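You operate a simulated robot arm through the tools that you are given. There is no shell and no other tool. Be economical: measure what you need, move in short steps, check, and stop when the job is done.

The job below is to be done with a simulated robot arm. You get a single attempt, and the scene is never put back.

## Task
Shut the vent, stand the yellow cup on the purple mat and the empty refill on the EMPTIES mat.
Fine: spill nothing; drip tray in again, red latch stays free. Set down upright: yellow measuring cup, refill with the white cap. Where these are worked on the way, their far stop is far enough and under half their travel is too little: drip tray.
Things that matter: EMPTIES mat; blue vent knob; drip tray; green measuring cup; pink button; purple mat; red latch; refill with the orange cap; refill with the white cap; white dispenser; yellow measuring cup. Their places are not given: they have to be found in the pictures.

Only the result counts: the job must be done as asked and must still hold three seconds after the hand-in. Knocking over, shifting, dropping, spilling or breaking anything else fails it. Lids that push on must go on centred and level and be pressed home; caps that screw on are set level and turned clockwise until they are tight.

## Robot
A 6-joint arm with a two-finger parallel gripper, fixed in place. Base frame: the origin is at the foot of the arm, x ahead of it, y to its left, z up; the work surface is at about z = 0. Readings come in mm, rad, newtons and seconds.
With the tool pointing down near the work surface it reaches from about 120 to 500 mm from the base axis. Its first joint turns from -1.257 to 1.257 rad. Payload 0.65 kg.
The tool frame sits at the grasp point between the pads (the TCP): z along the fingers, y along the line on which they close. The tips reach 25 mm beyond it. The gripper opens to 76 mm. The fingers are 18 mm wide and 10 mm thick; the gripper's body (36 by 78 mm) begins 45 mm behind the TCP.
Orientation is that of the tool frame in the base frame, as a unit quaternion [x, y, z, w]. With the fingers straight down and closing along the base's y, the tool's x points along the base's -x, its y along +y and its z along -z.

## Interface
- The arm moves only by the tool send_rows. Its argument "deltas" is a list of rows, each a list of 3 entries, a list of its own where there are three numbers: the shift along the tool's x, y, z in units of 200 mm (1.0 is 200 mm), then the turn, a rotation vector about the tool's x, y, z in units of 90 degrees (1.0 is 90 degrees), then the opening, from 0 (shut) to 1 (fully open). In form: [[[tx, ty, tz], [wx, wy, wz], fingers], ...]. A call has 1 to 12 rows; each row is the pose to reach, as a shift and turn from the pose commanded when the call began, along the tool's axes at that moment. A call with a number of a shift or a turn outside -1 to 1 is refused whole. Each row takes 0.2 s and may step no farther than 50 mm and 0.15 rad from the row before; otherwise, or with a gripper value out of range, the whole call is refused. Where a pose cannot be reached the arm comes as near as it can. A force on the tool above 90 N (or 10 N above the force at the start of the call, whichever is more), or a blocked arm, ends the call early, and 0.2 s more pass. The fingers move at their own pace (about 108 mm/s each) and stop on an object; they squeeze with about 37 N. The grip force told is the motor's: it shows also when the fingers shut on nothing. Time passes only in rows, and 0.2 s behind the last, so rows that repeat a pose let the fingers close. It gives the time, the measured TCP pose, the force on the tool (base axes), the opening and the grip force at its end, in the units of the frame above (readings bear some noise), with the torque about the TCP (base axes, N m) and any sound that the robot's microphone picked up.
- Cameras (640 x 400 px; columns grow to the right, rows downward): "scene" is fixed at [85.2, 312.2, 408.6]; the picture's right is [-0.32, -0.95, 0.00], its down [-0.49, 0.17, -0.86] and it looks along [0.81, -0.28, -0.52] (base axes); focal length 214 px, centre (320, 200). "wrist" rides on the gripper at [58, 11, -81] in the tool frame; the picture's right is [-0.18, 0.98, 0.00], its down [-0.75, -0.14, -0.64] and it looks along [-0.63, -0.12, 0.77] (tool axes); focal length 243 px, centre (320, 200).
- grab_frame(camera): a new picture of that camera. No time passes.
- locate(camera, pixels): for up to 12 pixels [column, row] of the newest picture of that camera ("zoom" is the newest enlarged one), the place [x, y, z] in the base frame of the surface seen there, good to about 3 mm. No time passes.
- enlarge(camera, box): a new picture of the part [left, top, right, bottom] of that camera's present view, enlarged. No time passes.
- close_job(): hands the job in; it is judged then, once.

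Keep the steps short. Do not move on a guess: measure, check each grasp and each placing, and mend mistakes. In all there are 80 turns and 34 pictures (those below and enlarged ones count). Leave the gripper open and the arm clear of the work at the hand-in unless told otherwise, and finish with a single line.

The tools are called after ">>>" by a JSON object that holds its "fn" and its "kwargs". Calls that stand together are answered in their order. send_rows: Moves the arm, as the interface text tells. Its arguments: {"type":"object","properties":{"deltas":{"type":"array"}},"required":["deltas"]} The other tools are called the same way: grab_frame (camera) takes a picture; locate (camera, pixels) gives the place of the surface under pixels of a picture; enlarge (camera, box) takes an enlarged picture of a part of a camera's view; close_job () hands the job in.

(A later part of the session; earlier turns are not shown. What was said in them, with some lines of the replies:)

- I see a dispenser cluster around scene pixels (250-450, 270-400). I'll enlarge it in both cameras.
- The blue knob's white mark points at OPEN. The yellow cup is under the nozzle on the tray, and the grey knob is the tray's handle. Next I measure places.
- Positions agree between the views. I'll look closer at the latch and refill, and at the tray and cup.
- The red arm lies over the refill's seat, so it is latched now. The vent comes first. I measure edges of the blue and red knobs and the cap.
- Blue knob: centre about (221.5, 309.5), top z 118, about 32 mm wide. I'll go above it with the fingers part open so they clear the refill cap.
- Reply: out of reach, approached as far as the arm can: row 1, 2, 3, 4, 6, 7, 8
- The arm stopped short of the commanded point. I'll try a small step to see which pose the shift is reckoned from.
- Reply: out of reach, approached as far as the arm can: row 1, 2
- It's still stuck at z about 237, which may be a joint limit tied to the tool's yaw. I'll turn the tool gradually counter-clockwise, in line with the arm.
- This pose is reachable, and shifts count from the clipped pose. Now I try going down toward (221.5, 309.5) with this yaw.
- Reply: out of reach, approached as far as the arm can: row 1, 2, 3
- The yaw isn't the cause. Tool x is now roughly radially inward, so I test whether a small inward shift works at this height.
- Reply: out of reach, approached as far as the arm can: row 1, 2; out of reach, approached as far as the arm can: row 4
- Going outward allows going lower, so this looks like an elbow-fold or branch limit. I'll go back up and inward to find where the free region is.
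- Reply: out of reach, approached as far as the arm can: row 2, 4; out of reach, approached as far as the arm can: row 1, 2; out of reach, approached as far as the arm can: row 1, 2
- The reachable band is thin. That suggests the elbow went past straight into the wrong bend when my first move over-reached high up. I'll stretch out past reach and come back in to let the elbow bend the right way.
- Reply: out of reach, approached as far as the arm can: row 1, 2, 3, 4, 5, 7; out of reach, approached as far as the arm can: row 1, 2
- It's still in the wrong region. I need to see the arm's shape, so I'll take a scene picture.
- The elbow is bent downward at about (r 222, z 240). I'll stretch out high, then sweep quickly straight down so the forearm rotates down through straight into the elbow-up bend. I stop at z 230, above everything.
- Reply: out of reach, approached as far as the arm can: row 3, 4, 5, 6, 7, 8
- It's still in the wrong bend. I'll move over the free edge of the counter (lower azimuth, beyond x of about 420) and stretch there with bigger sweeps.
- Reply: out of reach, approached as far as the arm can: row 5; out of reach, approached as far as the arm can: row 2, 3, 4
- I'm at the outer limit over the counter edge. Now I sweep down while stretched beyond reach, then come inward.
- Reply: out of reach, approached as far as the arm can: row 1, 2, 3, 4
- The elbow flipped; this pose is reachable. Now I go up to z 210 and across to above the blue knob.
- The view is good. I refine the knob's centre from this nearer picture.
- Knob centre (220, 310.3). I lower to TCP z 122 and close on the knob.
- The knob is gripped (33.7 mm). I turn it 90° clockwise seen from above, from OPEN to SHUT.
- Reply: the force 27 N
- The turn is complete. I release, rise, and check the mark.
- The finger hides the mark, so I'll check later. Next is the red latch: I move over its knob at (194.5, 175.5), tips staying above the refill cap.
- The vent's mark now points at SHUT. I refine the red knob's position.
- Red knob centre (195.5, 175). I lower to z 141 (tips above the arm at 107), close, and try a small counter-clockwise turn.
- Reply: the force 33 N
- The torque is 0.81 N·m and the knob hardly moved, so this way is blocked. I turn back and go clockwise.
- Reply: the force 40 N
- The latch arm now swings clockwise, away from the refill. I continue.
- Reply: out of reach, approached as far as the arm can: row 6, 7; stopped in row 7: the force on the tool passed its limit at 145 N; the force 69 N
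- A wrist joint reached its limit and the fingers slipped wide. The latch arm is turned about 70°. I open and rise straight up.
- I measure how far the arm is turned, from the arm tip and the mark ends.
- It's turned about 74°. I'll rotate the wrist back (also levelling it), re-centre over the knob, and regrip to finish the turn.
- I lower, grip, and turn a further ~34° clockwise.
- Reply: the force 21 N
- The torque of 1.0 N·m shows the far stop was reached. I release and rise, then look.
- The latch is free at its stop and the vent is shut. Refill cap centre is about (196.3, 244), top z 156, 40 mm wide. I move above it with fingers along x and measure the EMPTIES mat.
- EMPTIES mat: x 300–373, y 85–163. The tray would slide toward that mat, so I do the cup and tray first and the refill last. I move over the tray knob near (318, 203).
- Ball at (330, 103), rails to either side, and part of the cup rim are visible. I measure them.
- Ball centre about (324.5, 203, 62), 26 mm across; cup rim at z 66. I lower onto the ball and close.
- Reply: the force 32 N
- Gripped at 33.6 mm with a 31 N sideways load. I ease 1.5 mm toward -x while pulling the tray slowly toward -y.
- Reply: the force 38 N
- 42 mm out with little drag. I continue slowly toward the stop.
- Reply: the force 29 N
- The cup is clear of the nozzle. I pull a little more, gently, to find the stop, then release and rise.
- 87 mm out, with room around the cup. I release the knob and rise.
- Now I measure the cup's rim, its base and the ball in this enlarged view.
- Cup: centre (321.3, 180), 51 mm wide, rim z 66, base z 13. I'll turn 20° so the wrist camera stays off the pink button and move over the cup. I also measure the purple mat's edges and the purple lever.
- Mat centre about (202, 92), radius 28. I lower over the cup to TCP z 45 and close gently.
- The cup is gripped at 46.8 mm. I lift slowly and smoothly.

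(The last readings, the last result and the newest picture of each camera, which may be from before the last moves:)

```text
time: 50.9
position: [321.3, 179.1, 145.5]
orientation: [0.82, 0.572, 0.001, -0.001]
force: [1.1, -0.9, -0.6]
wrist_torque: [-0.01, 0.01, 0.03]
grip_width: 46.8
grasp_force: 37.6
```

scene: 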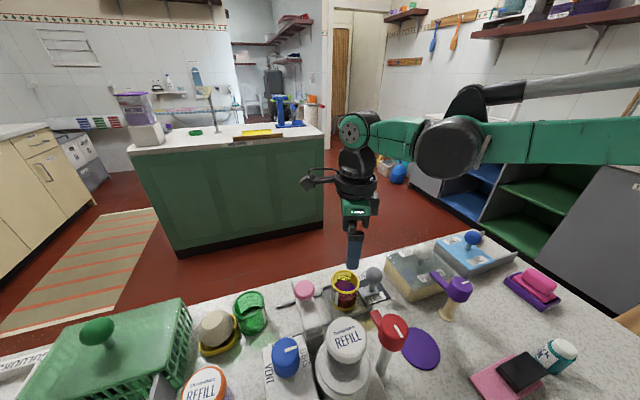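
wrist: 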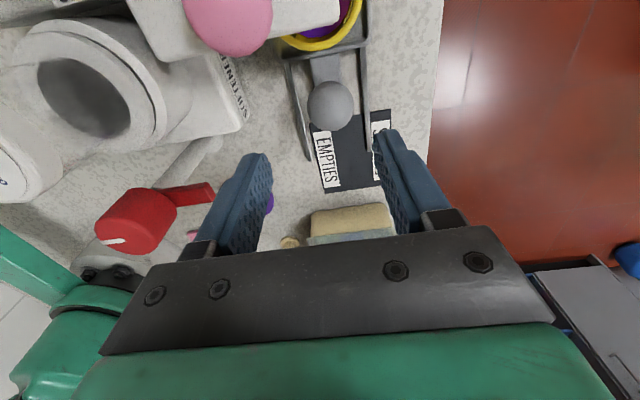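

The cup is held, its base at about z 114. I carry it smoothly to above the purple mat.

>>> {"fn": "send_rows", "kwargs": {"deltas": [[[-0.012, -0.008, 0], [0, 0, 0], 0.4], [[-0.043, -0.029, 0], [0, 0, 0], 0.4], [[-0.092, -0.061, 0], [0, 0, 0], 0.4], [[-0.16, -0.106, 0], [0, 0, 0], 0.4], [[-0.233, -0.155, 0], [0, 0, 0], 0.4], [[-0.307, -0.2045, 0], [0, 0, 0], 0.4], [[-0.381, -0.254, 0], [0, 0, 0], 0.4], [[-0.454, -0.303, 0], [0, 0, 0], 0.4], [[-0.522, -0.348, 0], [0, 0, 0], 0.4], [[-0.571, -0.38, 0], [0, 0, 0], 0.4], [[-0.602, -0.401, 0], [0, 0, 0], 0.4], [[-0.614, -0.409, 0], [0, 0, 0], 0.4]]}}

>>> {"fn": "enlarge", "kwargs": {"camera": "scene", "box": [340, 270, 500, 370]}}

```text
time: 53.5
position: [201.2, 92.5, 144.9]
orientation: [0.82, 0.573, 0.0, -0.002]
force: [-0.7, 0.5, -0.4]
wrist_torque: [0.01, 0.03, -0.04]
grip_width: 47.0
grasp_force: 37.1
```

```text
4.00 times, centred on (420, 320) of scene
```

zoom: 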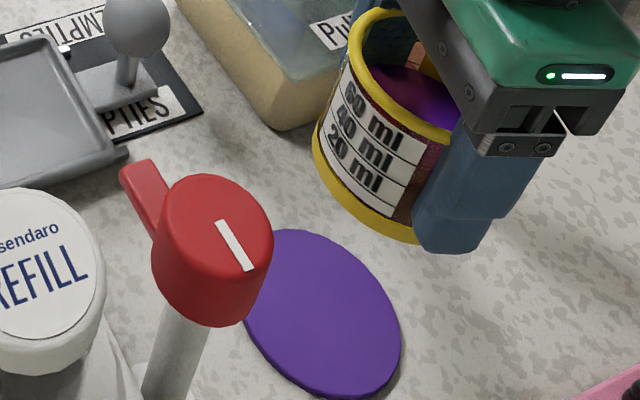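

The cup is upright and full. I recheck the mat's edges to centre it.

>>> {"fn": "locate", "kwargs": {"camera": "zoom", "pixels": [[398, 340], [290, 232], [345, 393], [365, 265], [252, 320], [325, 310]]}}

```text
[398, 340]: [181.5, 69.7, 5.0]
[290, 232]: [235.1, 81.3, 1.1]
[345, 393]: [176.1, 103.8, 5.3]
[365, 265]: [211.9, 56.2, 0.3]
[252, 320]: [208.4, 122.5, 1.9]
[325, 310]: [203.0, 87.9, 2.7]
```

The circle fit gives the mat centre (205, 90), radius 32. I shift there and lower smoothly to TCP z 39.

>>> {"fn": "send_rows", "kwargs": {"deltas": [[[-0.002, 0.01, 0.01], [0, 0, 0], 0.4], [[-0.005, 0.023, 0.05], [0, 0, 0], 0.4], [[-0.005, 0.023, 0.11], [0, 0, 0], 0.4], [[-0.005, 0.023, 0.18], [0, 0, 0], 0.4], [[-0.005, 0.023, 0.25], [0, 0, 0], 0.4], [[-0.005, 0.023, 0.32], [0, 0, 0], 0.4], [[-0.005, 0.023, 0.39], [0, 0, 0], 0.4], [[-0.005, 0.023, 0.45], [0, 0, 0], 0.4], [[-0.005, 0.023, 0.49], [0, 0, 0], 0.4], [[-0.005, 0.023, 0.515], [0, 0, 0], 0.4], [[-0.005, 0.023, 0.53], [0, 0, 0], 0.4]]}}

>>> {"fn": "send_rows", "kwargs": {"deltas": [[[0, 0, 0.005], [0, 0, 0], 0.4], [[0, 0, 0.01], [0, 0, 0], 0.4], [[0, 0, 0.01], [0, 0, 0], 0.4]]}}

```text
time: 55.9
position: [204.9, 89.0, 37.9]
orientation: [0.82, 0.573, 0.0, -0.001]
force: [0.3, 0.4, -0.5]
wrist_torque: [0.02, 0.0, -0.01]
grip_width: 47.3
grasp_force: 37.0
```

```text
time: 56.7
position: [205.8, 89.8, 35.5]
orientation: [0.819, 0.574, 0.0, -0.002]
force: [-0.1, 0.3, 28.2]
wrist_torque: [-0.05, -0.01, 0.0]
grip_width: 47.1
grasp_force: 37.2
```

Contact: 28 N upward, so the cup stands on the mat. I ease off a millimetre, open, and rise.

>>> {"fn": "send_rows", "kwargs": {"deltas": [[[0, 0, -0.004], [0, 0, 0], 0.4], [[0, 0, -0.004], [0, 0, 0], 0.66], [[0, 0, -0.004], [0, 0, 0], 0.8], [[0, 0, -0.004], [0, 0, 0], 0.95], [[0, 0, -0.004], [0, 0, 0], 0.95], [[0, 0, -0.1], [0, 0, 0], 0.95], [[0, 0, -0.25], [0, 0, 0], 0.95], [[0, 0, -0.45], [0, 0, 0], 0.95], [[0, 0, -0.65], [0, 0, 0], 0.95], [[0, 0, -0.75], [0, 0, 0], 0.95]]}}

>>> {"fn": "enlarge", "kwargs": {"camera": "scene", "box": [320, 260, 480, 360]}}

```text
time: 58.9
position: [205.0, 90.5, 187.2]
orientation: [0.82, 0.573, 0.001, -0.002]
force: [0.5, 0.5, -0.2]
wrist_torque: [0.0, 0.04, 0.03]
grip_width: 72.3
grasp_force: 0.2
```

```text
4.00 times, centred on (400, 310) of scene
```

zoom: 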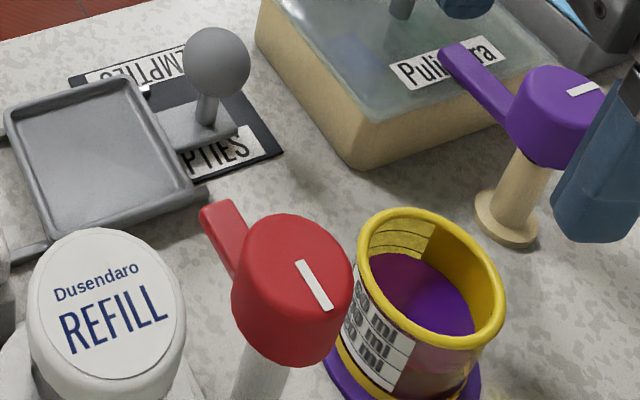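

The cup stands upright on the mat. I return to the tray knob at (325, 116.5), with fingers along x again.

>>> {"fn": "send_rows", "kwargs": {"deltas": [[[0.11, 0.173, 0], [0, 0, -0.075], 0.66], [[0.22, 0.346, 0], [0, 0, -0.15], 0.66], [[0.329, 0.518, 0], [0, 0, -0.222], 0.66], [[0.329, 0.518, 0.2], [0, 0, -0.222], 0.66], [[0.329, 0.518, 0.4], [0, 0, -0.222], 0.66], [[0.329, 0.518, 0.62], [0, 0, -0.222], 0.66], [[0.329, 0.518, 0.622], [0, 0, -0.222], 0.3], [[0.329, 0.518, 0.622], [0, 0, -0.222], 0.1], [[0.329, 0.518, 0.622], [0, 0, -0.222], 0.1]]}}

```text
time: 60.9
position: [324.5, 116.2, 63.6]
orientation: [0.707, 0.707, 0.0, -0.002]
force: [-15.4, -0.3, -7.3]
wrist_torque: [-0.15, 0.09, 0.01]
grip_width: 33.4
grasp_force: 44.6
```

The ball is gripped. I push the tray back in by 87 mm, then 4 mm more to feel the stop.

>>> {"fn": "send_rows", "kwargs": {"deltas": [[[0.03, 0, 0], [0, 0, 0], 0.1], [[0.08, 0, 0], [0, 0, 0], 0.1], [[0.15, 0, 0], [0, 0, 0], 0.1], [[0.22, 0, 0], [0, 0, 0], 0.1], [[0.29, 0, 0], [0, 0, 0], 0.1], [[0.35, 0, 0], [0, 0, 0], 0.1], [[0.4, 0, 0], [0, 0, 0], 0.1], [[0.43, 0, 0], [0, 0, 0], 0.1], [[0.445, 0, 0], [0, 0, 0], 0.1], [[0.452, 0, 0], [0, 0, 0], 0.1]]}}

```text
time: 63.1
position: [324.2, 203.4, 63.4]
orientation: [0.709, 0.705, -0.004, 0.0]
force: [-29.9, -35.3, 13.3]
wrist_torque: [0.21, 0.19, 0.17]
grip_width: 33.5
grasp_force: 45.1
```

The tray is at its inner stop (-35 N at y 203.4). I release, rise, and go back over the refill.

>>> {"fn": "send_rows", "kwargs": {"deltas": [[[-0.015, 0, 0], [0, 0, 0], 0.1], [[-0.015, 0, 0], [0, 0, 0], 0.66], [[-0.015, 0, 0], [0, 0, 0], 0.66], [[-0.015, 0, -0.2], [0, 0, 0], 0.66], [[-0.015, 0, -0.4], [0, 0, 0], 0.66], [[-0.015, 0, -0.6], [0, 0, 0], 0.66], [[-0.015, 0, -0.74], [0, 0, 0], 0.76], [[0.05, -0.2, -0.74], [0, 0, 0], 0.76], [[0.12, -0.42, -0.74], [0, 0, 0], 0.76], [[0.203, -0.635, -0.74], [0, 0, 0], 0.76], [[0.203, -0.635, -0.74], [0, 0, 0], 0.76]]}}

>>> {"fn": "enlarge", "kwargs": {"camera": "scene", "box": [250, 260, 450, 385]}}

```text
time: 65.5
position: [199.0, 245.0, 211.5]
orientation: [0.708, 0.707, 0.0, -0.001]
force: [0.3, 0.8, 0.2]
wrist_torque: [-0.02, -0.02, -0.02]
grip_width: 57.8
grasp_force: 0.1
```

```text
3.20 times, centred on (350, 322) of scene
```

zoom: 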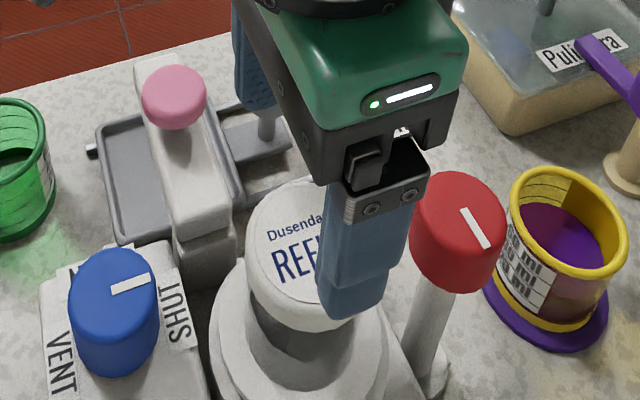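

The tray is back in. I centre on the cap (196.5, 244), lower to z 143 and grip.

>>> {"fn": "send_rows", "kwargs": {"deltas": [[[-0.005, -0.0125, 0.1], [0, 0, 0], 0.76], [[-0.005, -0.0125, 0.25], [0, 0, 0], 0.76], [[-0.005, -0.0125, 0.3425], [0, 0, 0], 0.76], [[-0.005, -0.0125, 0.3425], [0, 0, 0], 0.55], [[-0.005, -0.0125, 0.3425], [0, 0, 0], 0.4], [[-0.005, -0.0125, 0.3425], [0, 0, 0], 0.3], [[-0.005, -0.0125, 0.3425], [0, 0, 0], 0.3]]}}

```text
time: 67.1
position: [196.9, 245.4, 141.1]
orientation: [0.708, 0.707, -0.001, -0.001]
force: [0.1, 1.3, 0.6]
wrist_torque: [0.01, -0.02, 0.02]
grip_width: 43.3
grasp_force: 36.4
```

The cap is gripped at 43.3 mm with no side force. I lift slowly.

>>> {"fn": "send_rows", "kwargs": {"deltas": [[[0, 0, -0.02], [0, 0, 0], 0.3], [[0, 0, -0.05], [0, 0, 0], 0.3], [[0, 0, -0.1], [0, 0, 0], 0.3], [[0, 0, -0.15], [0, 0, 0], 0.3]]}}

>>> {"fn": "send_rows", "kwargs": {"deltas": [[[0, 0, -0.07], [0, 0, 0], 0.3], [[0, 0, -0.15], [0, 0, 0], 0.3], [[0, 0, -0.23], [0, 0, 0], 0.3], [[0, 0, -0.3], [0, 0, 0], 0.3]]}}

>>> {"fn": "enlarge", "kwargs": {"camera": "scene", "box": [240, 240, 450, 371]}}

```text
time: 68.1
position: [197.4, 246.1, 172.7]
orientation: [0.708, 0.706, 0.0, -0.002]
force: [-0.2, -0.2, -0.5]
wrist_torque: [0.01, 0.02, 0.0]
grip_width: 43.1
grasp_force: 36.9
```

```text
time: 69.1
position: [196.2, 245.2, 231.5]
orientation: [0.708, 0.707, 0.001, -0.001]
force: [0.1, -0.7, -0.9]
wrist_torque: [0.02, -0.03, -0.02]
grip_width: 43.0
grasp_force: 36.8
```

```text
3.05 times, centred on (345, 306) of scene
```

zoom: 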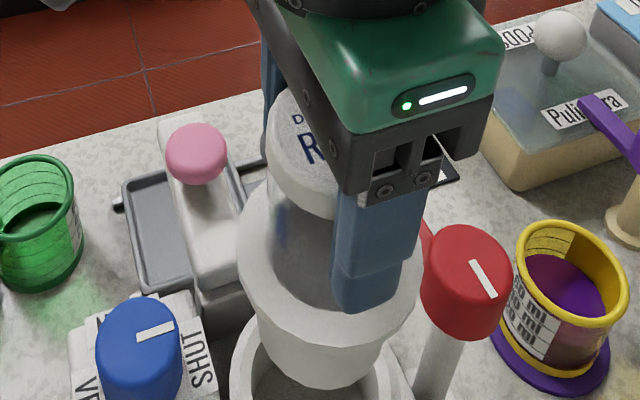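

The refill comes up whole: a wide flange and a lower body. I measure its bottom height and flange.

>>> {"fn": "locate", "kwargs": {"camera": "zoom", "pixels": [[320, 384], [320, 370], [320, 345], [320, 320], [245, 270], [410, 280], [320, 398], [265, 320], [380, 345]]}}

```text
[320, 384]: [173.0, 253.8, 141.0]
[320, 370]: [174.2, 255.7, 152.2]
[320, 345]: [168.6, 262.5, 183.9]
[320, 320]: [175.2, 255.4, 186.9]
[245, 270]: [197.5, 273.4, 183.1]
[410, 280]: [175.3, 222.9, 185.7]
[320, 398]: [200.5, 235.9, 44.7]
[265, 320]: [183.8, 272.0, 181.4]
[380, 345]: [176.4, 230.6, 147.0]
```

Bottom is about 92 mm below TCP, lower radius about 22–24, flange radius about 34. I check the neighbouring box's corner and the rail end near the EMPTIES mat.

>>> {"fn": "locate", "kwargs": {"camera": "zoom", "pixels": [[517, 186], [512, 140], [488, 80], [490, 140], [455, 172], [500, 60]]}}

>>> {"fn": "locate", "kwargs": {"camera": "scene", "pixels": [[371, 272], [373, 287], [386, 296], [388, 299], [391, 297], [387, 272], [408, 290], [409, 302], [384, 262], [378, 276], [340, 290], [355, 285]]}}

```text
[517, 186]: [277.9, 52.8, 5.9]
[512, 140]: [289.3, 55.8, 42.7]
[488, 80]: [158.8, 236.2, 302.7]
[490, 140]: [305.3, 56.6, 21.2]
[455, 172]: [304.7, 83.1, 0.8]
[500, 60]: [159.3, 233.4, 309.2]
```

```text
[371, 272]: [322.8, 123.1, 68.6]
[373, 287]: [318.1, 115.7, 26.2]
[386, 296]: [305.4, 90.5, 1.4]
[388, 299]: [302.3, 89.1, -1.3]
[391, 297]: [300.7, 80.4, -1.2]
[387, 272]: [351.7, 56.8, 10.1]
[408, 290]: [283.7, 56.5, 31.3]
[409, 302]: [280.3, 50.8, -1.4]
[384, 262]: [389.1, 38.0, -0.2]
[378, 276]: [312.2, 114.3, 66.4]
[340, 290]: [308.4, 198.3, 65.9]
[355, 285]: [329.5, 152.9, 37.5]
```

The box edge is at y 57, well clear. I carry the refill to (328, 116) at this height.

>>> {"fn": "send_rows", "kwargs": {"deltas": [[[-0.03, 0.03, 0], [0, 0, 0], 0.3], [[-0.1, 0.1, 0], [0, 0, 0], 0.3], [[-0.2, 0.2, 0], [0, 0, 0], 0.3], [[-0.3, 0.3, 0], [0, 0, 0], 0.3], [[-0.4, 0.4, 0], [0, 0, 0], 0.3], [[-0.5, 0.51, 0], [0, 0, 0], 0.3], [[-0.59, 0.6, 0], [0, 0, 0], 0.3], [[-0.635, 0.645, 0], [0, 0, 0], 0.3], [[-0.646, 0.659, 0], [0, 0, 0], 0.3], [[-0.646, 0.659, 0], [0, 0, 0], 0.3]]}}

>>> {"fn": "send_rows", "kwargs": {"deltas": [[[0, 0, 0.1], [0, 0, 0], 0.3], [[0, 0, 0.25], [0, 0, 0], 0.3], [[0, 0, 0.4], [0, 0, 0], 0.3], [[0, 0, 0.52], [0, 0, 0], 0.3], [[0, 0, 0.58], [0, 0, 0], 0.3]]}}

>>> {"fn": "enlarge", "kwargs": {"camera": "scene", "box": [300, 220, 460, 320]}}

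```text
time: 71.3
position: [327.3, 115.8, 233.2]
orientation: [0.708, 0.706, 0.0, -0.002]
force: [0.3, -0.5, -0.7]
wrist_torque: [0.03, -0.02, -0.02]
grip_width: 43.2
grasp_force: 36.5
```

```text
time: 72.5
position: [328.6, 116.0, 115.7]
orientation: [0.708, 0.706, 0.0, -0.001]
force: [-0.2, 0.7, -0.2]
wrist_torque: [0.0, -0.01, 0.0]
grip_width: 43.0
grasp_force: 37.2
```

```text
4.00 times, centred on (380, 270) of scene
```

zoom: 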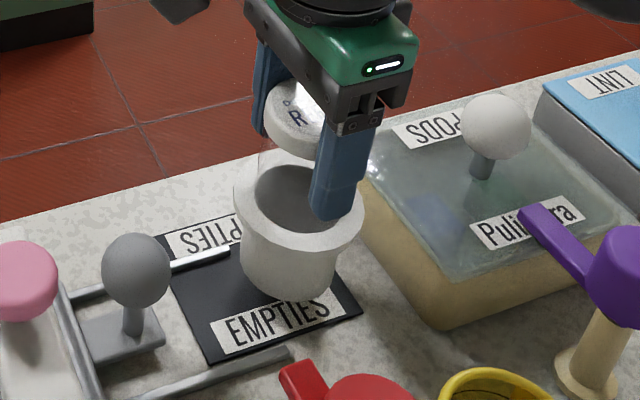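

It looks well placed beside the rail end at (228, 252). I check the rail end and bottom edge before lowering.

>>> {"fn": "locate", "kwargs": {"camera": "zoom", "pixels": [[222, 254], [205, 260], [245, 275], [332, 270], [290, 290], [210, 355], [352, 312], [170, 285]]}}

```text
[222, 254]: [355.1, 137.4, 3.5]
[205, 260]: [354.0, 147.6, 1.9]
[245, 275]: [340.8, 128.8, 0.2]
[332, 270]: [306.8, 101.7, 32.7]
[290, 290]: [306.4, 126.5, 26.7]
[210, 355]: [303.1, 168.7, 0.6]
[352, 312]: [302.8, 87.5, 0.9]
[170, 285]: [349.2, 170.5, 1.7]
```

The bottom radius is about 24.5, and the mat's near edge is at x of about 302. I shift to (333, 112.5) and lower.

>>> {"fn": "send_rows", "kwargs": {"deltas": [[[-0.017, 0.023, 0], [0, 0, 0], 0.3], [[-0.017, 0.023, 0.04], [0, 0, 0], 0.3], [[-0.017, 0.023, 0.07], [0, 0, 0], 0.3], [[-0.017, 0.023, 0.085], [0, 0, 0], 0.3], [[-0.017, 0.023, 0.095], [0, 0, 0], 0.3]]}}

>>> {"fn": "send_rows", "kwargs": {"deltas": [[[0, 0, 0.01], [0, 0, 0], 0.3], [[0, 0, 0.015], [0, 0, 0], 0.3]]}}

```text
time: 73.7
position: [332.5, 113.4, 96.8]
orientation: [0.708, 0.706, 0.0, -0.001]
force: [-0.2, 0.5, 27.4]
wrist_torque: [-0.16, 0.16, 0.0]
grip_width: 42.6
grasp_force: 37.2
```

```text
time: 74.3
position: [331.2, 113.4, 94.4]
orientation: [0.708, 0.706, 0.0, -0.001]
force: [0.7, 1.1, 29.0]
wrist_torque: [-0.08, -0.04, 0.01]
grip_width: 43.2
grasp_force: 37.2
```

Contact at about 28 N. I release gently and rise straight up.

>>> {"fn": "send_rows", "kwargs": {"deltas": [[[0, 0, -0.005], [0, 0, 0], 0.3], [[0, 0, -0.005], [0, 0, 0], 0.62], [[0, 0, -0.005], [0, 0, 0], 0.76], [[0, 0, -0.005], [0, 0, 0], 0.76], [[0, 0, -0.1], [0, 0, 0], 0.76], [[0, 0, -0.25], [0, 0, 0], 0.76], [[0, 0, -0.45], [0, 0, 0], 0.76], [[0, 0, -0.6], [0, 0, 0], 0.76]]}}

>>> {"fn": "enlarge", "kwargs": {"camera": "scene", "box": [250, 220, 470, 358]}}

```text
time: 76.1
position: [334.0, 113.5, 213.5]
orientation: [0.708, 0.706, 0.001, -0.002]
force: [1.0, 0.4, -0.7]
wrist_torque: [0.0, 0.01, 0.0]
grip_width: 58.0
grasp_force: 0.1
```

```text
2.90 times, centred on (360, 289) of scene
```

zoom: 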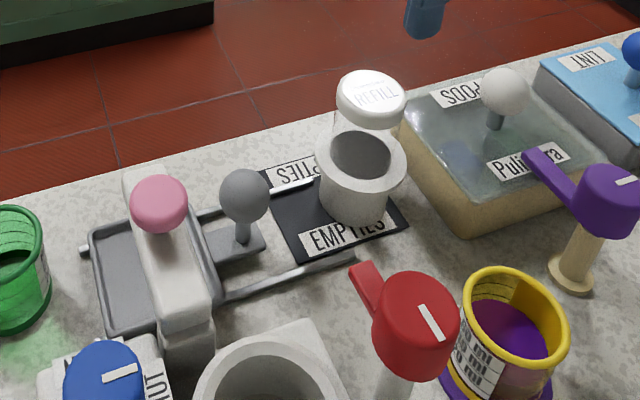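

The refill stands upright on the mat, the tray is in, the latch free, the vent shut and the cup on its mat. I verify the cap position and open the gripper fully.

>>> {"fn": "locate", "kwargs": {"camera": "zoom", "pixels": [[371, 82], [342, 92], [402, 92], [352, 218], [330, 205], [382, 205]]}}

>>> {"fn": "send_rows", "kwargs": {"deltas": [[[0, 0, -0.05], [0, 0, 0], 1.0], [[0, 0, -0.05], [0, 0, 0], 1.0], [[0, 0, -0.05], [0, 0, 0], 1.0]]}}

>>> {"fn": "grab_frame", "kwargs": {"camera": "scene"}}

```text
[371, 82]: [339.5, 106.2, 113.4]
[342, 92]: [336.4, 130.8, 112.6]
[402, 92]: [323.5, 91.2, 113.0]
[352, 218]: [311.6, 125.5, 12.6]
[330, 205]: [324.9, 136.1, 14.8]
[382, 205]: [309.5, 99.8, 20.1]
```

```text
time: 76.9
position: [332.2, 113.6, 224.5]
orientation: [0.708, 0.707, 0.0, -0.002]
force: [0.3, -0.3, 0.5]
wrist_torque: [-0.01, 0.02, 0.02]
grip_width: 76.0
grasp_force: 0.0
```

```text
4 pictures are left
```

scene: 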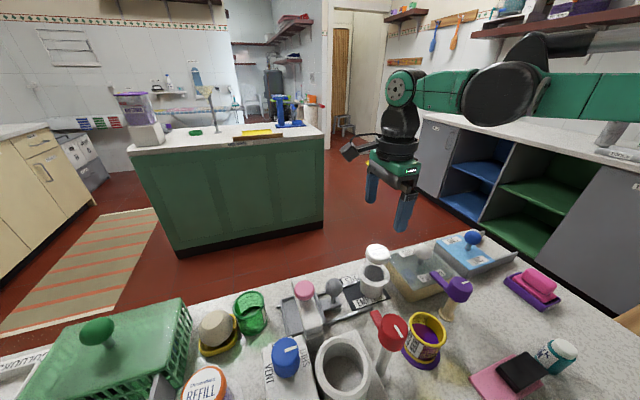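

Everything is in place, the gripper is open and the arm is clear. I hand in.

>>> {"fn": "close_job", "kwargs": {}}

```text
The job is handed in.
```

The vent is shut, the yellow cup stands on the purple mat and the white-capped refill on the EMPTIES mat, with the drip tray back in, the red latch free and no spill seen.
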